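You operate a simulated robot arm through the tools that you are given. There is no shell and no other tool. Be economical: measure what you need, move in short steps, check, and stop when the job is done.

Carry out the task below with a simulated robot arm. There is one attempt and no reset: what you move stays moved.

JOB
Fill the rinse bowl to about its line, rinse the black brush in it and rack it.
Fine: pour from the small jug and set it back.

It is judged by the outcome, as a careful person would: the job done as asked, and still so three seconds after it is handed in. It fails if anything else is knocked over, pushed out of place, dropped, spilled or broken.

ROBOT AND FRAMES
A 6-joint arm with a two-finger parallel gripper, fixed in place. Base frame: the origin is at the foot of the arm, x ahead of it, y to its left, z up; the work surface is at about z = 0. Readings come in mm, degrees, newtons and seconds.
With the tool pointing down near the work surface it reaches from about 140 to 580 mm from the base axis. Its first joint turns from -66.0 to 66.0 degrees. Payload 2.1 kg.
Tool frame: the origin (TCP) lies between the finger pads and is the grasp point; the fingertips stand 30 mm ahead of it; z points along the fingers, y is the line along which they close. The gripper opens to 94 mm. The fingers are 28 mm wide and 10 mm thick; the gripper's body (50 by 96 mm) begins 55 mm behind the TCP.
Orientation is that of the tool frame in the base frame, as [roll, pitch, yaw] about the fixed x, y, z axes, in that order (R = Rz(yaw) Ry(pitch) Rx(roll)). With the fingers straight down and closing along the base's y, the tool's x points along the base's -x, its y along +y and its z along -z.

CONTROLS
- The arm moves only by the tool drive_tool. Its argument "targets" is a list of rows, each a list of 6 numbers: the shift along the base's x, y, z in mm, then the turn, a rotation vector about the base's x, y, z in degrees. In form: [[tx, ty, tz, ax, ay, az], ...]. A call has 1 to 8 rows; each row shifts and turns the commanded pose from where the row before left it. "grip" is the opening, from 0 (shut) to 1 (fully open), set as the call begins (left out, the last holds). A row lasts 0.2 s, in which the tool goes at most 50 mm and 8.6 degrees; a call with a longer step from one row to the next is refused whole, and so is a gripper value outside its range. A pose out of reach is approached as far as the arm can. The call stops where the force on the tool passes 40 N (or 10 N more than at its start, if that is more) or the arm is blocked; 0.2 s more then pass. Each finger travels about 72 mm/s and halts on what it meets, pressing with about 38 N; the grip force reading is that of the motor and also rises with nothing between the fingers. The clock runs only during rows and for 0.2 s after the last one: add rows that do not move to give the fingers time. It gives the time, the measured TCP pose, the force on the tool (base axes), the opening and the grip force at its end, in the units of the frame above (readings bear some noise), and new pictures: "views" is both (left out), scene, wrist or none.
- Cameras (640 x 400 px; columns grow to the right, rows downward): "scene" is fixed at [47.8, -361.6, 503.4]; the picture's right is [0.85, -0.52, 0.00], its down [-0.21, -0.34, -0.92] and it looks along [0.48, 0.78, -0.40] (base axes); focal length 242 px, centre (320, 200). "wrist" rides on the gripper at [76, 14, -102] in the tool frame; the picture's right is [-0.18, 0.98, 0.00], its down [-0.75, -0.14, -0.64] and it looks along [-0.63, -0.12, 0.77] (tool axes); focal length 243 px, centre (320, 200). There is no depth. A picture from a camera that has moved, and an enlarged one, comes with that camera's place and axes in the base frame and with its lens.
- zoom(camera, box): a new picture of the part [left, top, right, bottom] of that camera's present view, enlarged. The clock stands still meanwhile.
- finish_job(): hands the job in; it is judged then, once.

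Go step by step. Nothing tells you positions but the pictures and the camera data: compare them with the known pose of the tool, close in by small moves and look again before you grip or let go. The budget is 120 turns and 170 pictures, counting those below and the enlarged ones. Unless the task says otherwise, let go and move clear before handing in, and close with one line.

The tools are called after ">>>" as name(argument=value, ...) on one line, values as JSON. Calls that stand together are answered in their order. drive_tool: Moves the arm, as the interface text tells. Its arguments: {"type":"object","properties":{"targets":{"type":"array"},"grip":{"type":"number"},"views":{"type":"string","enum":["both","scene","wrist","none"]}},"required":["targets"]} The other tools are called the same way: zoom (camera, box) takes an enlarged picture of a part of a camera's view; finish_job () hands the job in.

At the start:

```text
time: 0.0
position: [273.2, -87.0, 454.0]
tool_rot: [-180.0, 0.0, 179.9]
force: [0.7, 0.2, 0.1]
opening: 94.1
finger_force: 0.0
```

scene: 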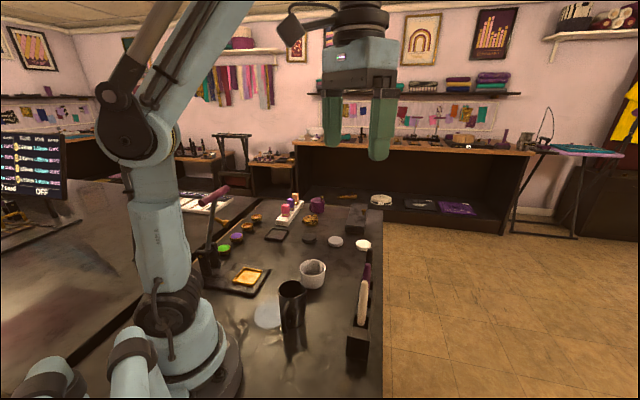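
wrist: 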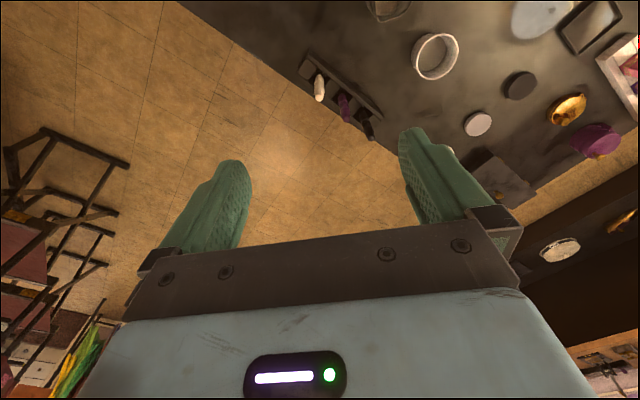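

I see a dark bench with a white bowl, a dark jug or cup, a rack with brushes and various small items. I'll zoom in to identify them.

>>> zoom(camera="scene", box=[180, 180, 400, 318])

>>> zoom(camera="scene", box=[240, 250, 400, 380])

>>> zoom(camera="wrist", box=[290, 0, 640, 218])

```text
2.90 times, centred on (290, 249) of scene
camera zoom: at [47.8, -361.6, 503.4], right [0.85, -0.52, 0.0], down [-0.21, -0.34, -0.92], along [0.48, 0.78, -0.4], focal length 701 px, centre (407, 58)
```

zoom: 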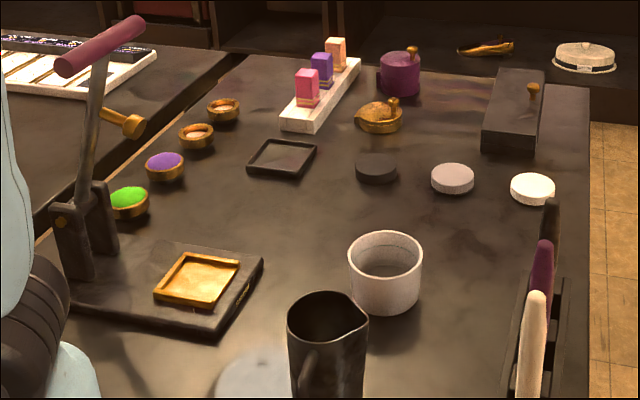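

```text
3.08 times, centred on (320, 315) of scene
camera zoom: at [47.8, -361.6, 503.4], right [0.85, -0.52, 0.0], down [-0.21, -0.34, -0.92], along [0.48, 0.78, -0.4], focal length 744 px, centre (320, -154)
```

zoom: 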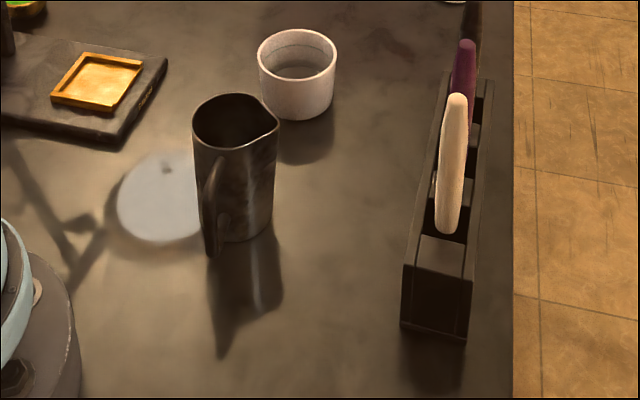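

```text
1.83 times, centred on (465, 109) of wrist
camera zoom: at [196.3, -71.7, 556.1], right [0.18, 0.98, 0.0], down [0.75, -0.14, 0.64], along [0.63, -0.12, -0.77], focal length 444 px, centre (55, 366)
```

zoom: 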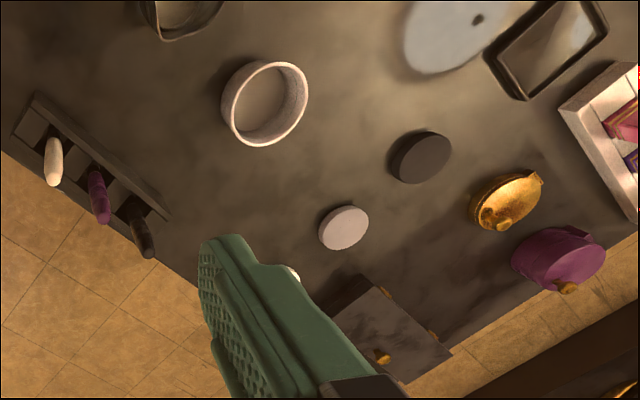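

The dark jug looks to be near (209, 20), the bowl near (317, 117), and the rack to the right. I'll move the arm back and left so the wrist camera looks down on them.

>>> drive_tool(targets=[[-25, 35, 0, 0, 0, 0], [-25, 35, 0, 0, 0, 0], [-23, 30, 0, 0, 0, 0], [0, 0, 0, 0, 0, 0]])

```text
time: 1.0
position: [199.6, 12.7, 450.9]
tool_rot: [180.0, 0.1, 180.0]
force: [-0.2, 0.5, -0.1]
opening: 94.0
finger_force: 0.1
camera wrist: at [123.7, 26.9, 553.5], right [0.18, 0.98, 0.0], down [0.75, -0.14, 0.64], along [0.63, -0.12, -0.77], focal length 243 px, centre (320, 200)
```

scene: 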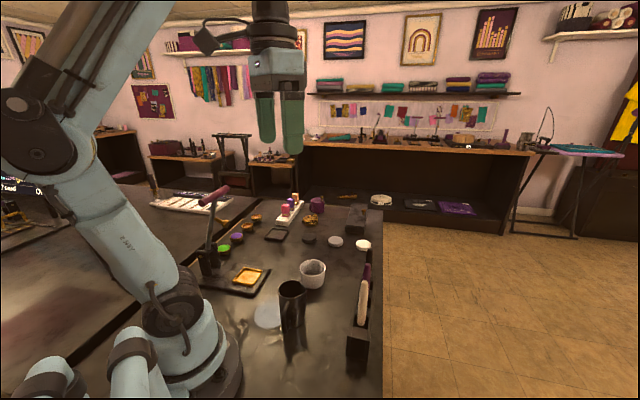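
wrist: 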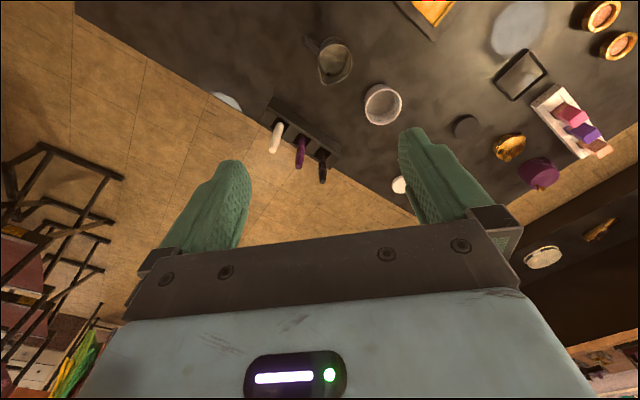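

>>> zoom(camera="wrist", box=[200, 0, 440, 150])

>>> zoom(camera="wrist", box=[250, 80, 410, 200])

```text
2.67 times, centred on (320, 75) of wrist
camera zoom: at [123.7, 26.9, 553.5], right [0.18, 0.98, 0.0], down [0.75, -0.14, 0.64], along [0.63, -0.12, -0.77], focal length 647 px, centre (320, 533)
```

zoom: 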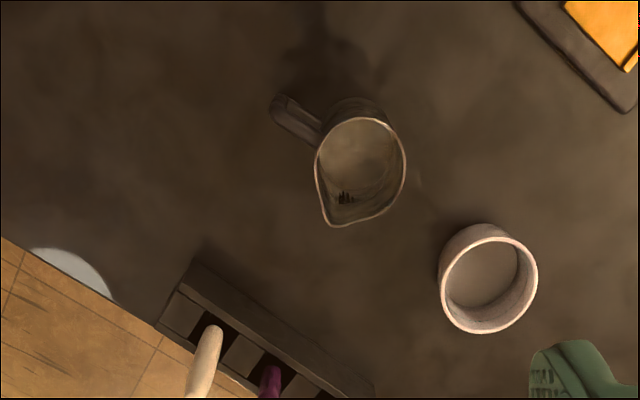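

```text
3.33 times, centred on (330, 140) of wrist
camera zoom: at [123.7, 26.9, 553.5], right [0.18, 0.98, 0.0], down [0.75, -0.14, 0.64], along [0.63, -0.12, -0.77], focal length 809 px, centre (287, 400)
```

zoom: 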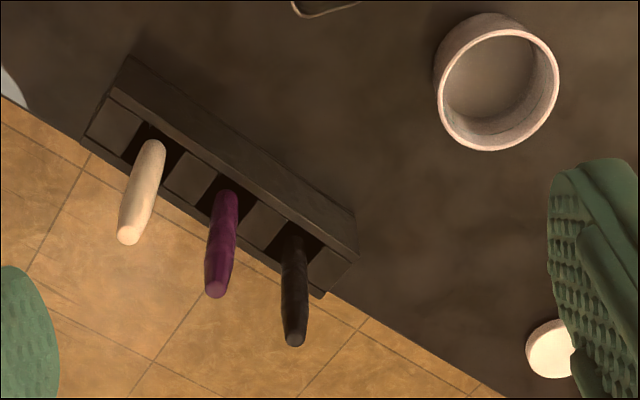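

The jug's spout points to about azimuth -40° and its handle to about -132°, so a top-down body grip closing near the x axis clears both. I'll rotate the tool about +90° and go down part-way, still well above the jug.

>>> drive_tool(targets=[[0, 0, -20, 0, 0, 8.5], [0, 0, -20, 0, 0, 8.5], [0, 0, -20, 0, 0, 8.5], [0, 0, -20, 0, 0, 8.5], [0, 0, -20, 0, 0, 8.5], [0, 0, -20, 0, 0, 8.5]], views="none")

>>> drive_tool(targets=[[0, 0, -10, 0, 0, 8.5], [0, 0, -10, 0, 0, 8.5], [0, 0, -10, 0, 0, 8.5], [0, 0, -10, 0, 0, 8.5], [0, 0, 0, 0, 0, 6], [0, 0, 0, 0, 0, 0]])

```text
time: 2.4
position: [200.3, 13.0, 333.7]
tool_rot: [-180.0, 0.0, -128.8]
force: [0.7, -1.1, 0.0]
opening: 94.3
finger_force: 0.1
```

```text
time: 3.8
position: [197.8, 13.2, 292.5]
tool_rot: [180.0, 0.0, -89.0]
force: [-1.1, -0.8, 0.2]
opening: 94.0
finger_force: 0.1
camera wrist: at [186.4, -63.3, 395.0], right [-0.99, 0.16, 0.0], down [0.13, 0.76, 0.64], along [0.11, 0.63, -0.77], focal length 243 px, centre (320, 200)
```

scene: 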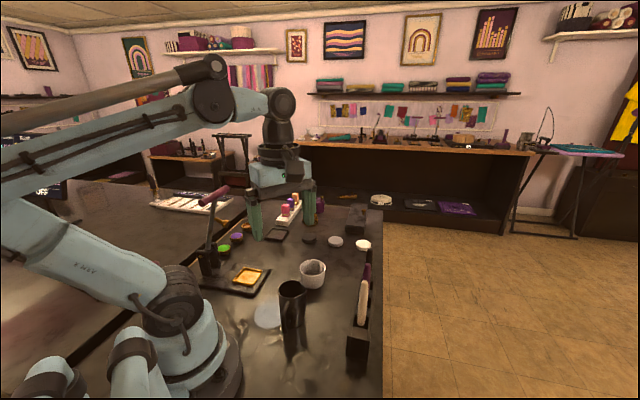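
wrist: 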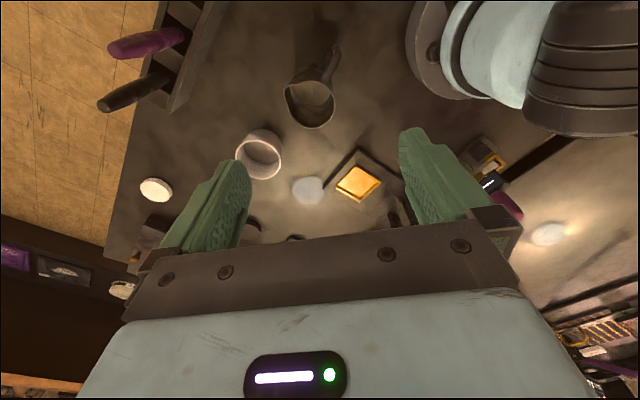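

>>> zoom(camera="wrist", box=[220, 20, 400, 190])

```text
2.35 times, centred on (310, 105) of wrist
camera zoom: at [186.4, -63.3, 395.0], right [-0.99, 0.16, 0.0], down [0.13, 0.76, 0.64], along [0.11, 0.63, -0.77], focal length 571 px, centre (344, 424)
```

zoom: 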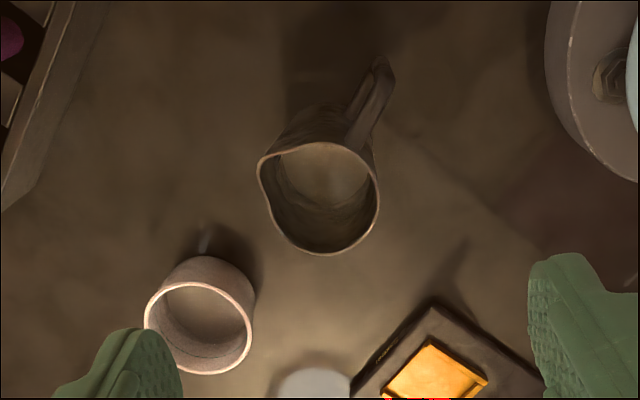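

The jug centre is at about (213, 33), rim about z 94, radius about 28, and the current yaw clears both handle and spout. I'll centre over it and go down to z about 140, then check.

>>> drive_tool(targets=[[7, 10, -30, 0, 0, 0], [7, 10, -40, 0, 0, 0], [0, 0, -40, 0, 0, 0], [0, 0, -40, 0, 0, 0], [0, 0, 0, 0, 0, 0]])

```text
time: 5.0
position: [211.4, 34.3, 143.5]
tool_rot: [-179.9, 0.0, -89.0]
force: [-0.6, -0.2, 0.6]
opening: 93.9
finger_force: 0.0
camera wrist: at [199.1, -42.7, 246.2], right [-0.99, 0.17, 0.0], down [0.13, 0.76, 0.64], along [0.11, 0.63, -0.77], focal length 243 px, centre (320, 200)
```

scene: 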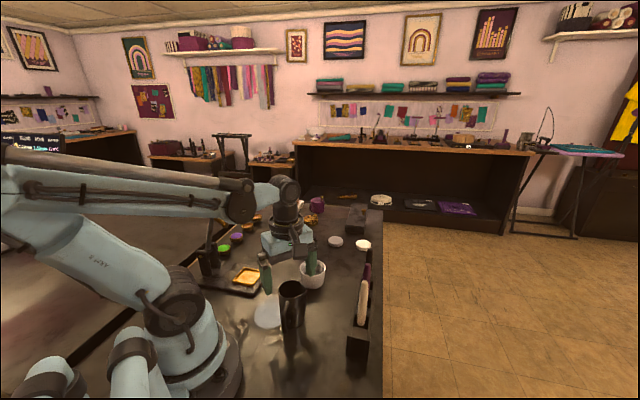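
wrist: 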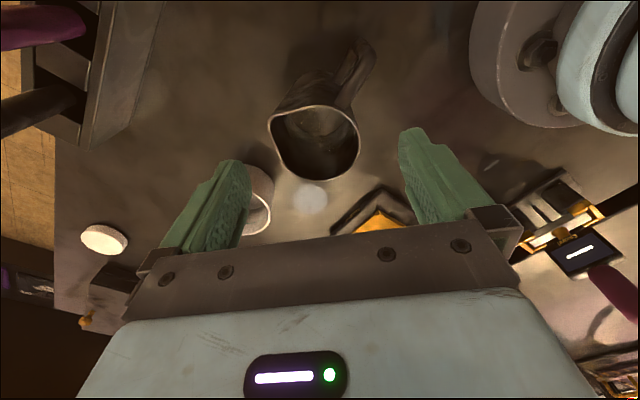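

The tool is centred over the jug to within 3 mm. I'll trim that and go down to grip height.

>>> drive_tool(targets=[[2, -3, -20, 0, 0, 0], [0, 0, -25, 0, 0, 0], [0, 0, -25, 0, 0, 0], [0, 0, 0, 0, 0, 0]])

```text
time: 6.0
position: [213.5, 32.6, 74.7]
tool_rot: [-179.9, 0.0, -88.9]
force: [-0.9, 0.4, -0.3]
opening: 93.9
finger_force: 0.1
camera wrist: at [201.0, -45.3, 177.2], right [-0.99, 0.17, 0.0], down [0.13, 0.76, 0.64], along [0.11, 0.63, -0.77], focal length 243 px, centre (320, 200)
```

scene: 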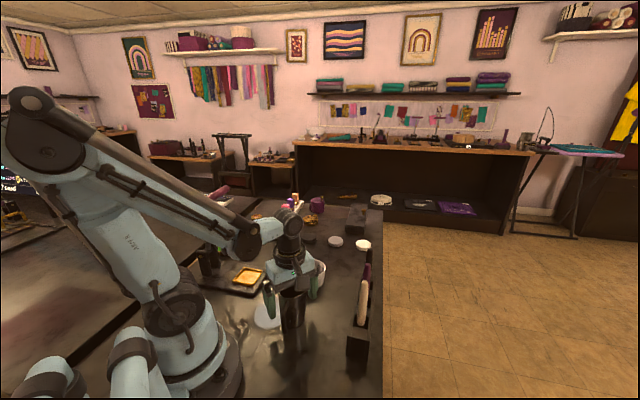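
wrist: 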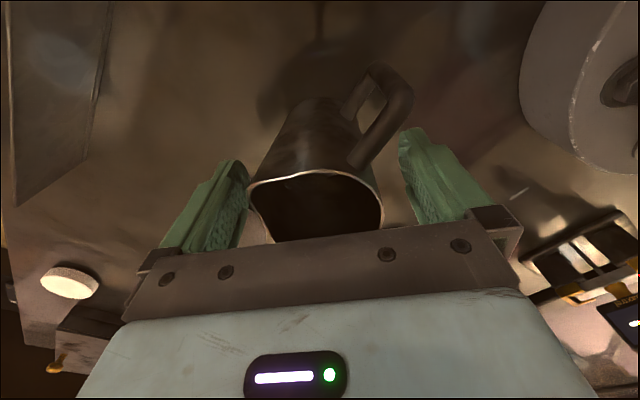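

The jug sits between the fingers with the handle and spout clear. I'll close now.

>>> drive_tool(targets=[[0, 0, 0, 0, 0, 0], [0, 0, 0, 0, 0, 0], [0, 0, 0, 0, 0, 0], [0, 0, 0, 0, 0, 0]], grip=0)

```text
time: 7.0
position: [214.2, 30.7, 75.3]
tool_rot: [180.0, -0.1, -88.9]
force: [0.2, -0.3, -0.3]
opening: 57.6
finger_force: 38.4
camera wrist: at [201.0, -45.3, 177.4], right [-0.99, 0.17, 0.0], down [0.13, 0.76, 0.64], along [0.11, 0.63, -0.77], focal length 243 px, centre (320, 200)
```

scene: 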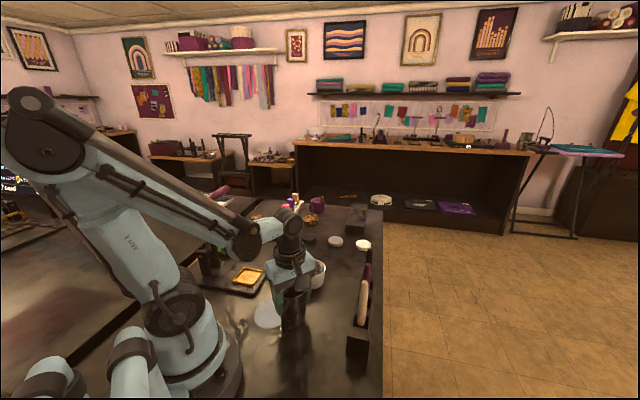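
wrist: 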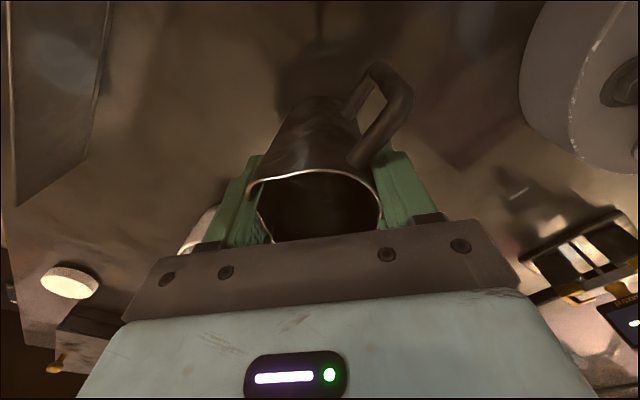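

The jug is gripped at 57.6 mm. I'll lift it straight up gently.

>>> drive_tool(targets=[[0, 0, 5, 0, 0, 0], [0, 0, 15, 0, 0, 0], [0, 0, 20, 0, 0, 0], [0, 0, 25, 0, 0, 0], [0, 0, 25, 0, 0, 0], [0, 0, 20, 0, 0, 0], [0, 0, 5, 0, 0, 0], [0, 0, 0, 0, 0, 0]], views="scene")

```text
time: 8.8
position: [216.8, 27.6, 189.2]
tool_rot: [179.9, 0.0, -89.0]
force: [0.4, 0.6, -2.8]
opening: 57.5
finger_force: 38.5
```

scene: 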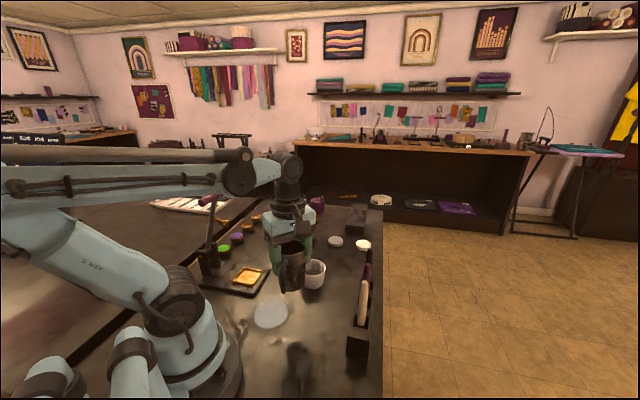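

The jug lifts cleanly at about 0.3 kg. I'll carry it past the bowl while turning -144° about z, so the spout faces -x and I can pour back toward the base.

>>> drive_tool(targets=[[4, 2.5, 0, 0, 0, -5], [8, 5, 0, 0, 0, -8], [8, 5, 0, 0, 0, -8], [8, 5, 0, 0, 0, -8], [8, 5, 0, 0, 0, -8], [8, 5, 0, 0, 0, -8], [8, 5, 0, 0, 0, -8], [8, 5, 0, 0, 0, -8]], views="none")

>>> drive_tool(targets=[[8, 5, 0, 0, 0, -8], [8, 5, 0, 0, 0, -8], [8, 5, 0, 0, 0, -8], [8, 5, 0, 0, 0, -8], [8, 5, 0, 0, 0, -8], [8, 5, 0, 0, 0, -8], [8, 5, 0, 0, 0, -8], [8, 5, 0, 0, 0, -8]], views="none")

>>> drive_tool(targets=[[8, 5, 0, 0, 0, -8], [8, 5, 0, 0, 0, -8], [4, 2, 0, 0, 0, -3], [0, 0, 0, 0, 0, 0]])

```text
time: 10.6
position: [276.2, 68.8, 187.2]
tool_rot: [179.9, 0.0, -150.2]
force: [-0.9, -0.3, -2.1]
opening: 57.6
finger_force: 37.6
```

```text
time: 12.4
position: [337.4, 111.3, 188.6]
tool_rot: [-180.0, 0.0, 145.9]
force: [-0.2, -0.1, -1.7]
opening: 57.7
finger_force: 37.5
```

```text
time: 13.4
position: [361.4, 120.6, 188.7]
tool_rot: [180.0, 0.0, 127.0]
force: [0.5, 0.5, -2.0]
opening: 57.4
finger_force: 37.6
camera wrist: at [325.4, 189.9, 291.0], right [0.9, 0.44, 0.0], down [0.34, -0.69, 0.64], along [0.28, -0.58, -0.77], focal length 243 px, centre (320, 200)
```

scene: 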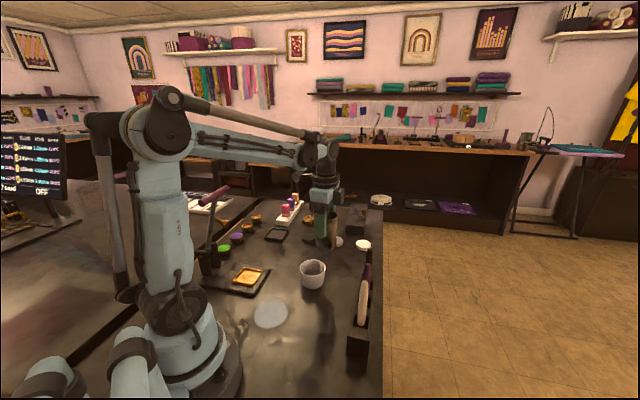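
wrist: 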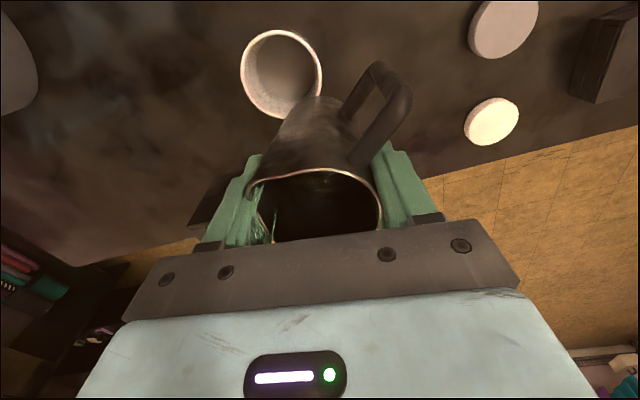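

The jug is now beyond the bowl with the spout toward -x. I'll zoom in on the bowl to find the line and on the jug to find the water level.

>>> zoom(camera="scene", box=[290, 250, 340, 296])

>>> zoom(camera="wrist", box=[220, 20, 400, 250])

```text
8.70 times, centred on (315, 273) of scene
camera zoom: at [47.9, -361.6, 503.4], right [0.85, -0.52, 0.0], down [-0.21, -0.34, -0.92], along [0.48, 0.78, -0.4], focal length 2102 px, centre (364, -435)
```

zoom: 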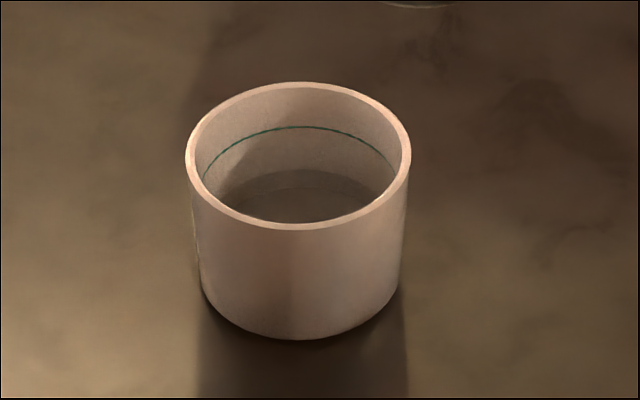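

```text
1.74 times, centred on (310, 135) of wrist
camera zoom: at [325.4, 189.9, 291.0], right [0.9, 0.44, 0.0], down [0.34, -0.69, 0.64], along [0.28, -0.58, -0.77], focal length 422 px, centre (337, 313)
```

zoom: 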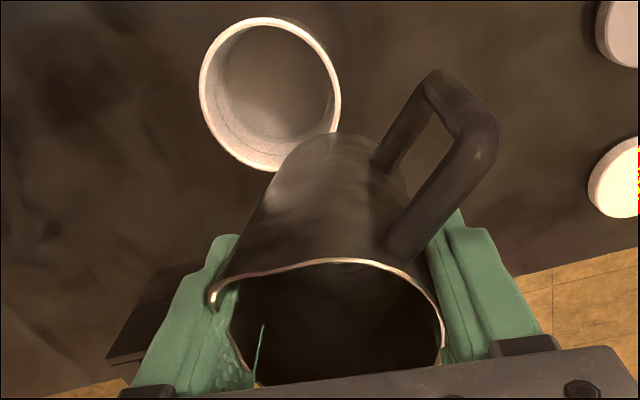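

The bowl is empty-looking, with a green line about halfway up; its centre is about (319, 123) and its rim about z 46. I'll tilt partly while lowering and check.

>>> drive_tool(targets=[[1, 1, -10, 0, -4, 0], [1, 1, -15, 0, -5, 0], [0, 0, -15, 0, -5, 0], [0, 0, -15, 0, -5, 0], [0, 0, -10, 0, -3, 0], [0, 0, 0, 0, 0, 0], [0, 0, 0, 0, 0, 0]])

>>> zoom(camera="scene", box=[270, 200, 370, 296])

```text
time: 15.0
position: [362.0, 122.5, 123.7]
tool_rot: [162.1, 13.2, 125.1]
force: [0.3, -0.2, -2.6]
opening: 57.4
finger_force: 38.3
camera wrist: at [291.4, 192.2, 205.7], right [0.83, 0.44, 0.34], down [0.08, -0.69, 0.72], along [0.55, -0.58, -0.6], focal length 243 px, centre (320, 200)
```

scene: 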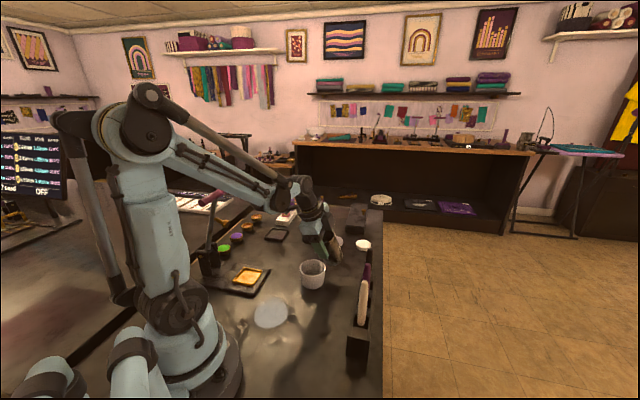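
wrist: 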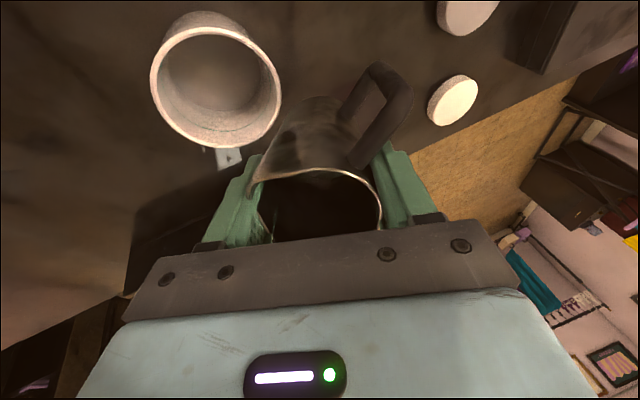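

```text
4.17 times, centred on (320, 248) of scene
camera zoom: at [47.9, -361.6, 503.4], right [0.85, -0.52, 0.0], down [-0.21, -0.34, -0.92], along [0.48, 0.78, -0.4], focal length 1007 px, centre (320, 0)
```

zoom: 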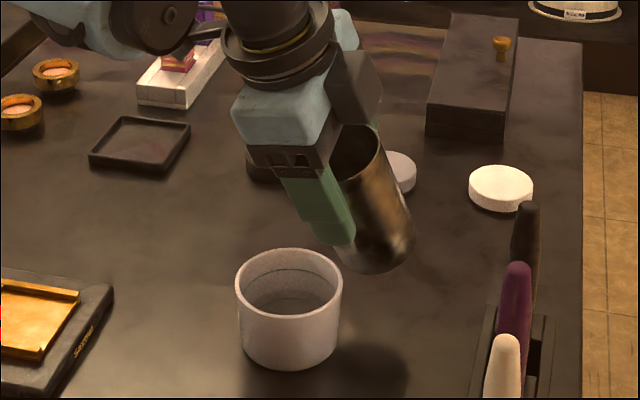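

The jug is tilted 22° and by both cameras the spout is over the bowl centre. I'll keep tilting gradually and watch for flow.

>>> drive_tool(targets=[[0, 0, -4, 0, -4, 0], [0, 0, -4, 0, -4, 0], [0, 0, -2, 0, -3, 0], [0, 0, 0, 0, 0, 0], [0, 0, 0, 0, 0, 0]], views="wrist")

>>> zoom(camera="scene", box=[270, 210, 370, 296])

```text
time: 16.2
position: [361.8, 123.3, 113.4]
tool_rot: [152.6, 19.1, 122.3]
force: [-1.0, 0.5, -2.6]
opening: 57.3
finger_force: 38.3
camera wrist: at [276.6, 192.5, 180.5], right [0.75, 0.44, 0.49], down [-0.06, -0.69, 0.72], along [0.66, -0.57, -0.49], focal length 243 px, centre (320, 200)
```

wrist: 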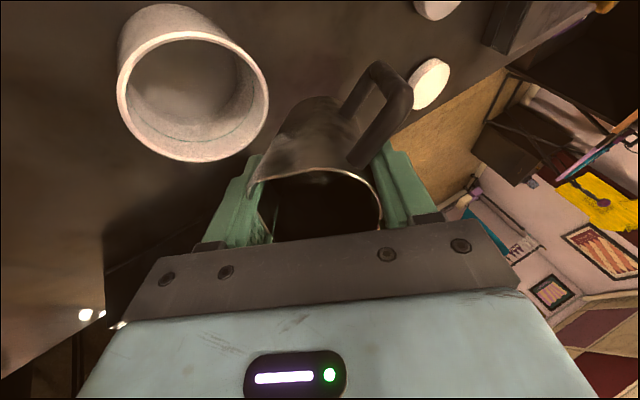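

```text
4.65 times, centred on (320, 253) of scene
camera zoom: at [47.9, -361.6, 503.4], right [0.85, -0.52, 0.0], down [-0.21, -0.34, -0.92], along [0.48, 0.78, -0.4], focal length 1124 px, centre (320, -46)
```

zoom: 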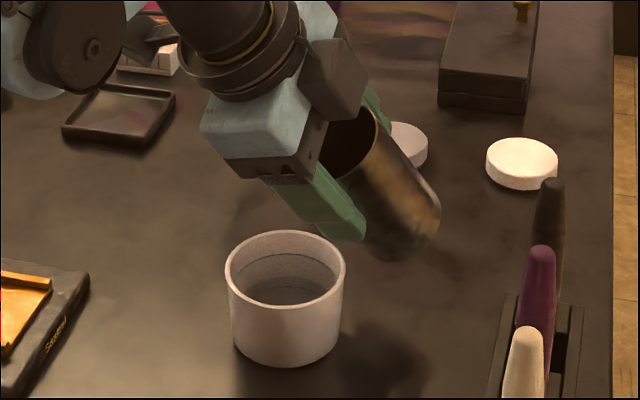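

No flow at 33°. I'll tilt on in small steps.

>>> drive_tool(targets=[[0, 0, -3, 0, -4, 0], [0, 0, -3, 0, -4, 0], [0, 0, 0, 0, 0, 0], [0, 0, 0, 0, 0, 0]], views="none")

>>> zoom(camera="scene", box=[270, 210, 370, 296])

```text
time: 17.2
position: [361.5, 124.0, 107.1]
tool_rot: [145.3, 23.3, 119.6]
force: [-0.4, -0.5, -2.0]
opening: 57.8
finger_force: 38.0
```

```text
4.65 times, centred on (320, 253) of scene
camera zoom: at [47.9, -361.6, 503.4], right [0.85, -0.52, 0.0], down [-0.21, -0.34, -0.92], along [0.48, 0.78, -0.4], focal length 1124 px, centre (320, -46)
```

zoom: 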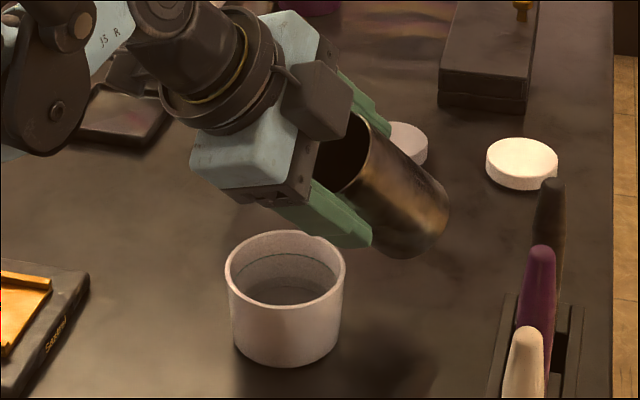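

>>> drive_tool(targets=[[0, 0, -2, 0, -4, 0], [0, 0, -1, 0, -3, 0], [0, 0, 0, 0, 0, 0], [0, 0, 0, 0, 0, 0]], views="wrist")

>>> zoom(camera="scene", box=[270, 210, 370, 296])

```text
time: 18.2
position: [362.2, 122.4, 104.1]
tool_rot: [138.4, 26.6, 116.8]
force: [-0.4, 0.1, -2.2]
opening: 57.6
finger_force: 38.5
camera wrist: at [262.7, 192.4, 147.3], right [0.6, 0.44, 0.67], down [-0.25, -0.69, 0.68], along [0.76, -0.57, -0.3], focal length 243 px, centre (320, 200)
```

wrist: 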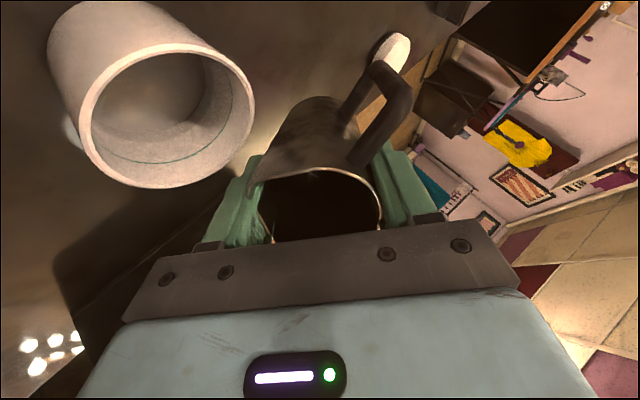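

```text
4.65 times, centred on (320, 253) of scene
camera zoom: at [47.9, -361.6, 503.4], right [0.85, -0.52, 0.0], down [-0.21, -0.34, -0.92], along [0.48, 0.78, -0.4], focal length 1124 px, centre (320, -46)
```

zoom: 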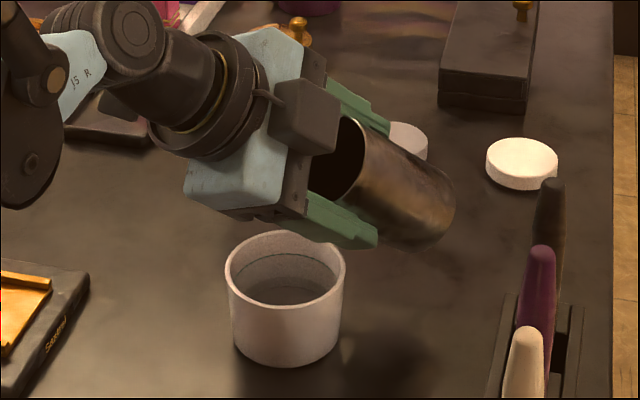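

Still no flow at 48°, and the spout is over the bowl at about x 324. I'll continue.

>>> drive_tool(targets=[[0, 0, 0, 0, -3, 0], [0, 0, 0, 0, -3, 0], [0, 0, 0, 0, 0, 0], [0, 0, 0, 0, 0, 0]], views="none")

>>> zoom(camera="scene", box=[280, 230, 350, 296])

```text
time: 19.2
position: [361.7, 123.3, 105.3]
tool_rot: [132.4, 29.1, 113.9]
force: [0.7, -0.1, -1.9]
opening: 57.7
finger_force: 38.3
```

```text
6.06 times, centred on (315, 263) of scene
camera zoom: at [47.9, -361.6, 503.4], right [0.85, -0.52, 0.0], down [-0.21, -0.34, -0.92], along [0.48, 0.78, -0.4], focal length 1465 px, centre (350, -182)
```

zoom: 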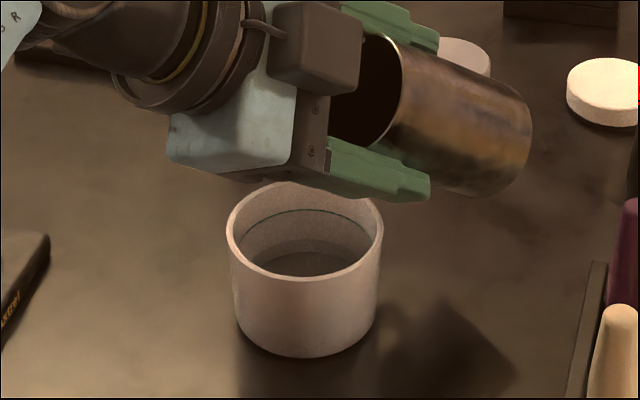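

>>> drive_tool(targets=[[0, 0, 1, 0, -3, 0], [0, 0, 1, 0, -3, 0], [0, 0, 0, 0, 0, 0], [0, 0, 0, 0, 0, 0]], views="wrist")

>>> zoom(camera="scene", box=[280, 230, 350, 296])

```text
time: 20.2
position: [360.8, 122.9, 108.5]
tool_rot: [126.1, 31.4, 110.7]
force: [0.1, -0.2, -1.9]
opening: 57.2
finger_force: 37.6
camera wrist: at [256.0, 192.3, 129.6], right [0.45, 0.44, 0.77], down [-0.38, -0.69, 0.62], along [0.81, -0.58, -0.14], focal length 243 px, centre (320, 200)
```

wrist: 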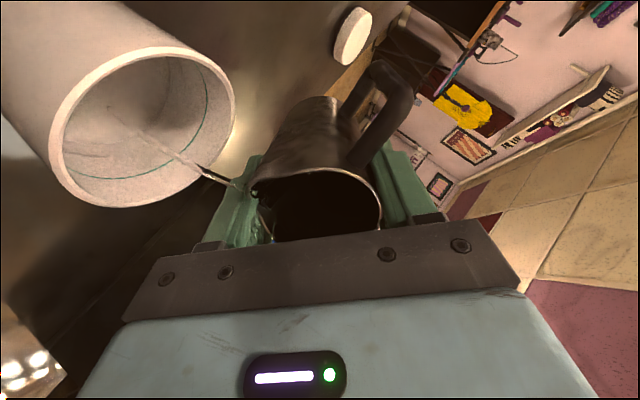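

```text
6.06 times, centred on (315, 263) of scene
camera zoom: at [47.9, -361.6, 503.4], right [0.85, -0.52, 0.0], down [-0.21, -0.34, -0.92], along [0.48, 0.78, -0.4], focal length 1465 px, centre (350, -182)
```

zoom: 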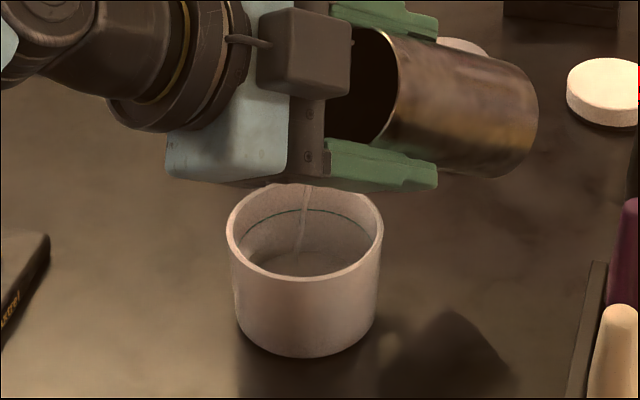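

Flow has started and lands in the bowl at 60°. I'll hold there and watch the level.

>>> drive_tool(targets=[[0, 0, 0, 0, 0, 0], [0, 0, 0, 0, 0, 0], [0, 0, 0, 0, 0, 0], [0, 0, 0, 0, 0, 0], [0, 0, 0, 0, 0, 0]], views="none")

>>> zoom(camera="scene", box=[285, 240, 345, 296])

>>> zoom(camera="wrist", box=[20, 20, 300, 220])

```text
time: 21.4
position: [362.6, 123.3, 107.8]
tool_rot: [126.0, 31.4, 110.7]
force: [0.4, -0.6, -2.3]
opening: 57.5
finger_force: 37.7
```

```text
7.14 times, centred on (315, 268) of scene
camera zoom: at [47.9, -361.6, 503.4], right [0.85, -0.52, 0.0], down [-0.21, -0.34, -0.92], along [0.48, 0.78, -0.4], focal length 1727 px, centre (356, -286)
```

zoom: 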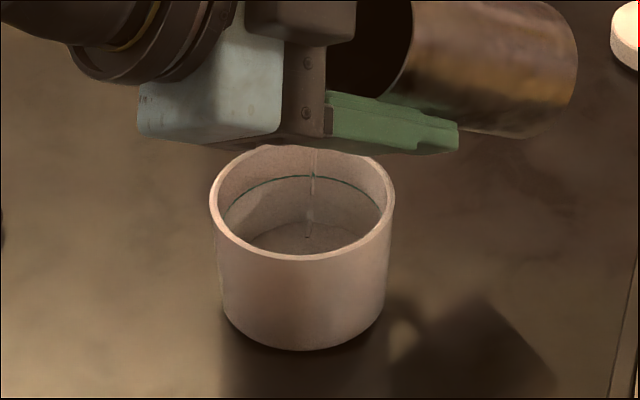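

```text
2.00 times, centred on (160, 120) of wrist
camera zoom: at [256.0, 192.3, 129.7], right [0.45, 0.44, 0.77], down [-0.38, -0.69, 0.62], along [0.81, -0.58, -0.14], focal length 485 px, centre (640, 360)
```

zoom: 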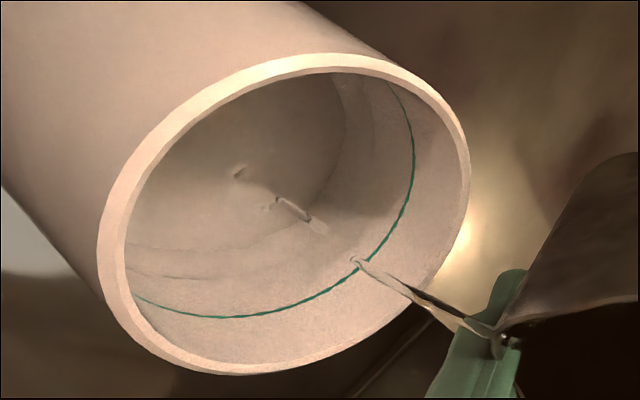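

The flow is ebbing and there's only a little water in the bowl so far. I'll tilt a few degrees more.

>>> drive_tool(targets=[[0, 0, 1, 0, -2.5, 0], [0, 0, 1, 0, -2.5, 0], [0, 0, 0, 0, 0, 0], [0, 0, 0, 0, 0, 0], [0, 0, 0, 0, 0, 0]], views="none")

>>> zoom(camera="scene", box=[285, 240, 345, 296])

>>> zoom(camera="wrist", box=[20, 20, 300, 220])

```text
time: 22.6
position: [365.3, 125.2, 123.4]
tool_rot: [120.5, 33.1, 107.8]
force: [-0.4, 0.0, -1.4]
opening: 57.6
finger_force: 38.0
out of reach, approached as far as the arm can: row 1, 2
```

```text
7.14 times, centred on (315, 268) of scene
camera zoom: at [47.9, -361.6, 503.4], right [0.85, -0.52, 0.0], down [-0.21, -0.34, -0.92], along [0.48, 0.78, -0.4], focal length 1727 px, centre (356, -286)
```

zoom: 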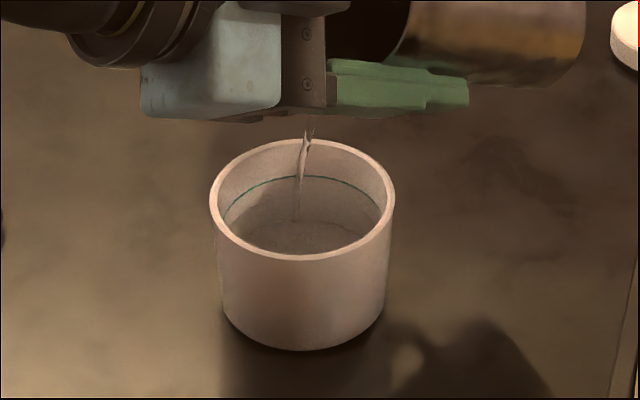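

```text
2.00 times, centred on (160, 120) of wrist
camera zoom: at [257.8, 194.6, 136.2], right [0.38, 0.44, 0.81], down [-0.44, -0.69, 0.58], along [0.82, -0.58, -0.07], focal length 485 px, centre (640, 360)
```

zoom: 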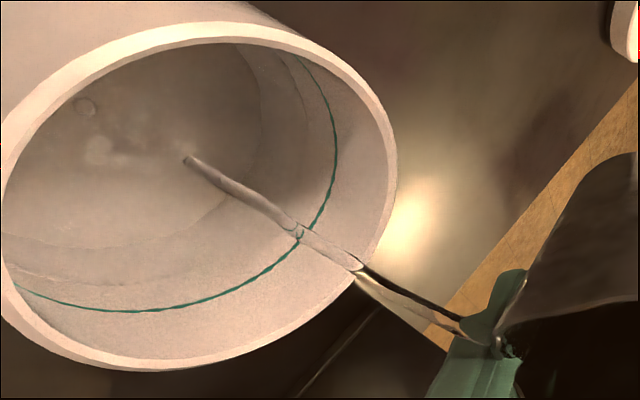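

The arm has hit a reach limit at this tilt and rose to z 123, but the stream still lands near the bowl's centre. I'll raise the commanded pose to match and let it flow.

>>> drive_tool(targets=[[0, 0, 7, 0, 0, 0], [0, 0, 7, 0, 0, 0], [0, 0, 0, 0, 0, 0], [0, 0, 0, 0, 0, 0], [0, 0, 0, 0, 0, 0]], views="none")

>>> zoom(camera="scene", box=[285, 240, 345, 296])

>>> zoom(camera="wrist", box=[0, 20, 300, 220])

```text
time: 23.8
position: [362.8, 125.2, 137.3]
tool_rot: [120.2, 33.0, 107.7]
force: [0.0, -0.3, -1.4]
opening: 57.5
finger_force: 37.8
```

```text
7.14 times, centred on (315, 268) of scene
camera zoom: at [47.9, -361.6, 503.4], right [0.85, -0.52, 0.0], down [-0.21, -0.34, -0.92], along [0.48, 0.78, -0.4], focal length 1727 px, centre (356, -286)
```

zoom: 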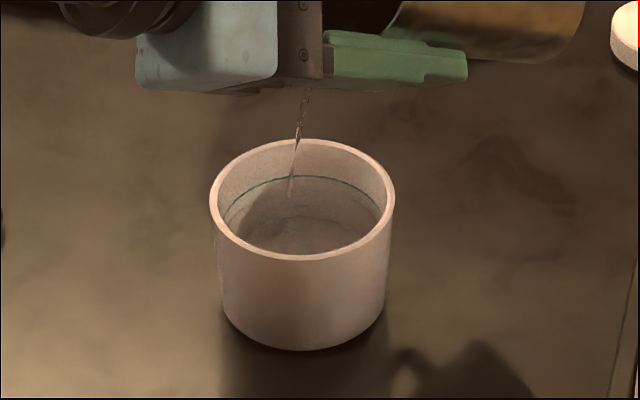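

```text
2.00 times, centred on (150, 120) of wrist
camera zoom: at [256.3, 194.2, 149.3], right [0.38, 0.44, 0.81], down [-0.44, -0.69, 0.58], along [0.82, -0.57, -0.07], focal length 485 px, centre (660, 360)
```

zoom: 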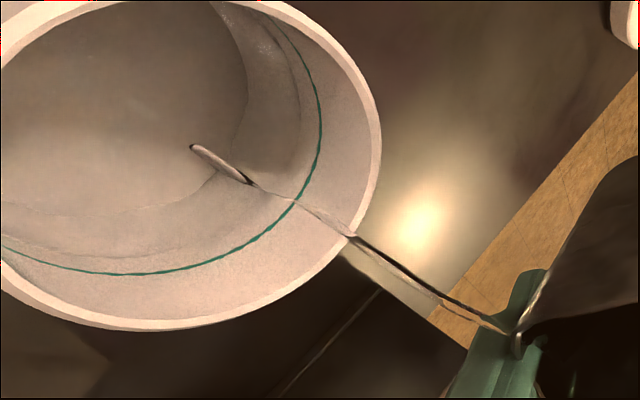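

Water is rising slowly and the stream lands inside. I'll tilt 4° more.

>>> drive_tool(targets=[[0, -1, 0, 0, -2, 0], [0, -1, 0, 0, -2, 0], [0, 0, 0, 0, 0, 0], [0, 0, 0, 0, 0, 0], [0, 0, 0, 0, 0, 0]], views="none")

>>> zoom(camera="scene", box=[285, 240, 345, 296])

>>> zoom(camera="wrist", box=[0, 20, 300, 220])

```text
time: 25.0
position: [364.4, 123.2, 138.4]
tool_rot: [115.8, 34.2, 105.2]
force: [-0.1, 0.1, -1.1]
opening: 57.3
finger_force: 37.8
```

```text
7.14 times, centred on (315, 268) of scene
camera zoom: at [47.9, -361.6, 503.4], right [0.85, -0.52, 0.0], down [-0.21, -0.34, -0.92], along [0.48, 0.78, -0.4], focal length 1727 px, centre (356, -286)
```

zoom: 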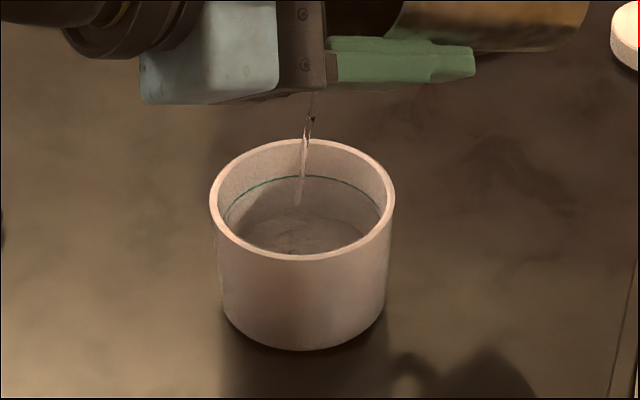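

```text
2.00 times, centred on (150, 120) of wrist
camera zoom: at [256.4, 193.1, 142.9], right [0.32, 0.44, 0.84], down [-0.48, -0.69, 0.55], along [0.82, -0.58, -0.01], focal length 485 px, centre (660, 360)
```

zoom: 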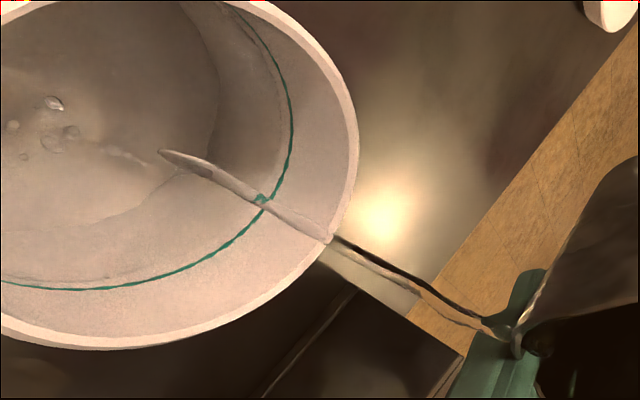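

>>> drive_tool(targets=[[0, 0, 0, 0, -2, 0], [0, 0, 0, 0, -2, 0], [0, 0, 0, 0, 0, 0], [0, 0, 0, 0, 0, 0], [0, 0, 0, 0, 0, 0], [0, 0, 0, 0, 0, 0]], views="none")

>>> zoom(camera="scene", box=[290, 250, 340, 296])

>>> zoom(camera="wrist", box=[0, 20, 300, 220])

```text
time: 26.4
position: [366.8, 125.8, 152.2]
tool_rot: [111.3, 35.2, 102.5]
force: [0.4, -0.8, -1.7]
opening: 57.3
finger_force: 38.1
out of reach, approached as far as the arm can: row 1, 2
```

```text
8.70 times, centred on (315, 273) of scene
camera zoom: at [47.9, -361.6, 503.4], right [0.85, -0.52, 0.0], down [-0.21, -0.34, -0.92], along [0.48, 0.78, -0.4], focal length 2102 px, centre (364, -435)
```

zoom: 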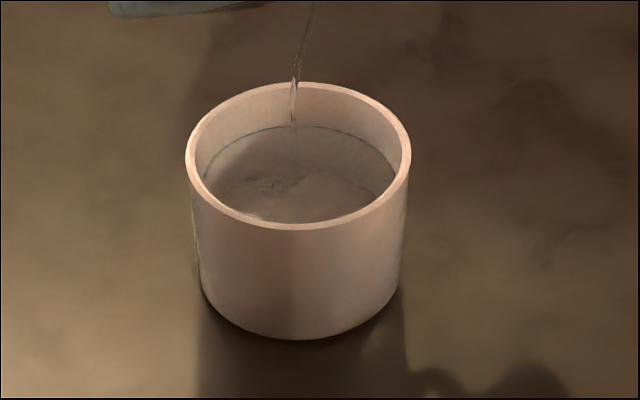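

```text
2.00 times, centred on (150, 120) of wrist
camera zoom: at [259.2, 194.9, 148.4], right [0.26, 0.44, 0.86], down [-0.51, -0.69, 0.52], along [0.82, -0.58, 0.05], focal length 485 px, centre (660, 360)
```

zoom: 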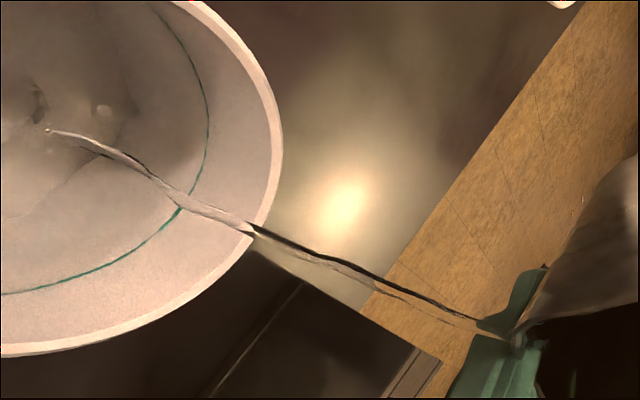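

The level looks near the line but the surface is disturbed. I'll tilt back to stop the flow, let it settle and inspect.

>>> drive_tool(targets=[[0, -1, 0, 0, 6, 0], [0, -1, 0, 0, 8, 0], [0, 0, 0, 0, 8, 0], [0, 0, 0, 0, 4, 0], [0, 0, 0, 0, 0, 0], [0, 0, 0, 0, 0, 0], [0, 0, 0, 0, 0, 0]], views="wrist")

>>> zoom(camera="scene", box=[290, 250, 340, 296])

```text
time: 28.0
position: [366.9, 122.9, 151.5]
tool_rot: [139.4, 25.9, 117.2]
force: [0.6, -0.1, -0.8]
opening: 57.5
finger_force: 37.7
camera wrist: at [268.5, 192.8, 195.8], right [0.61, 0.44, 0.65], down [-0.24, -0.69, 0.69], along [0.76, -0.57, -0.31], focal length 243 px, centre (320, 200)
```

wrist: 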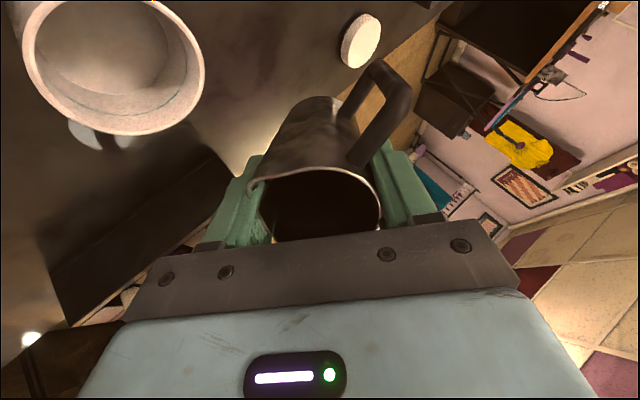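

```text
8.70 times, centred on (315, 273) of scene
camera zoom: at [47.9, -361.6, 503.4], right [0.85, -0.52, 0.0], down [-0.21, -0.34, -0.92], along [0.48, 0.78, -0.4], focal length 2102 px, centre (364, -435)
```

zoom: 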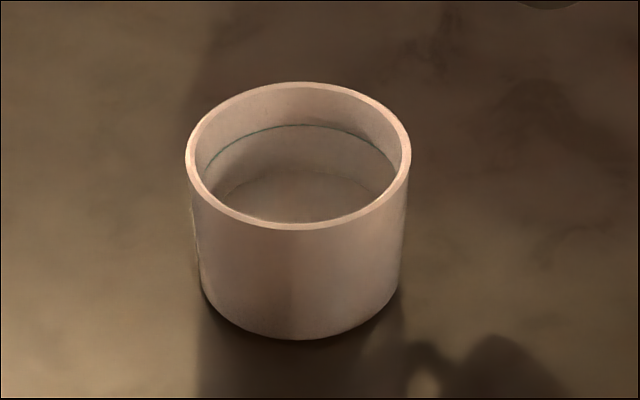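

>>> zoom(camera="wrist", box=[10, 0, 220, 140])

>>> zoom(camera="scene", box=[302, 257, 326, 277])

```text
2.86 times, centred on (115, 70) of wrist
camera zoom: at [268.5, 192.8, 195.8], right [0.61, 0.44, 0.65], down [-0.24, -0.69, 0.69], along [0.76, -0.57, -0.31], focal length 693 px, centre (906, 571)
```

zoom: 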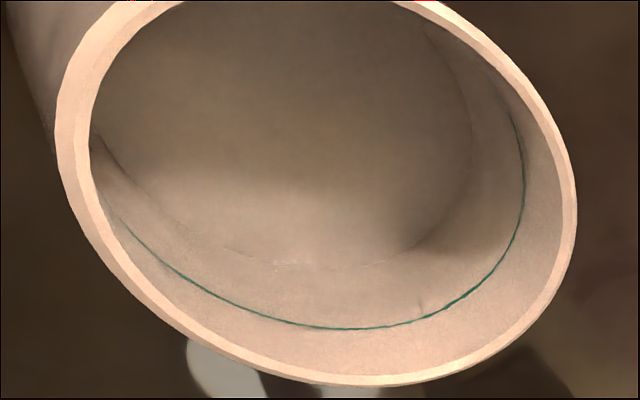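

```text
16.00 times, centred on (314, 267) of scene
camera zoom: at [47.9, -361.6, 503.4], right [0.85, -0.52, 0.0], down [-0.21, -0.34, -0.92], along [0.48, 0.78, -0.4], focal length 3868 px, centre (416, -872)
```

zoom: 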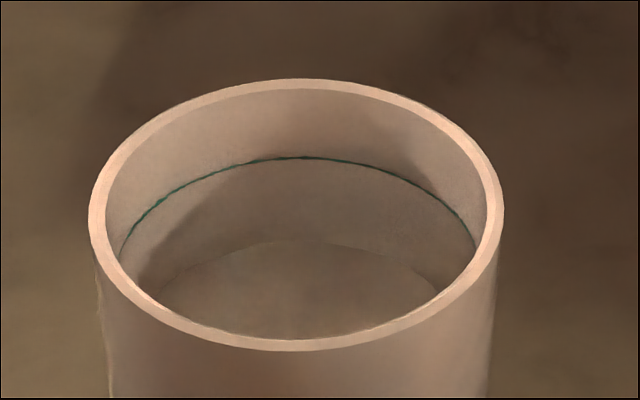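

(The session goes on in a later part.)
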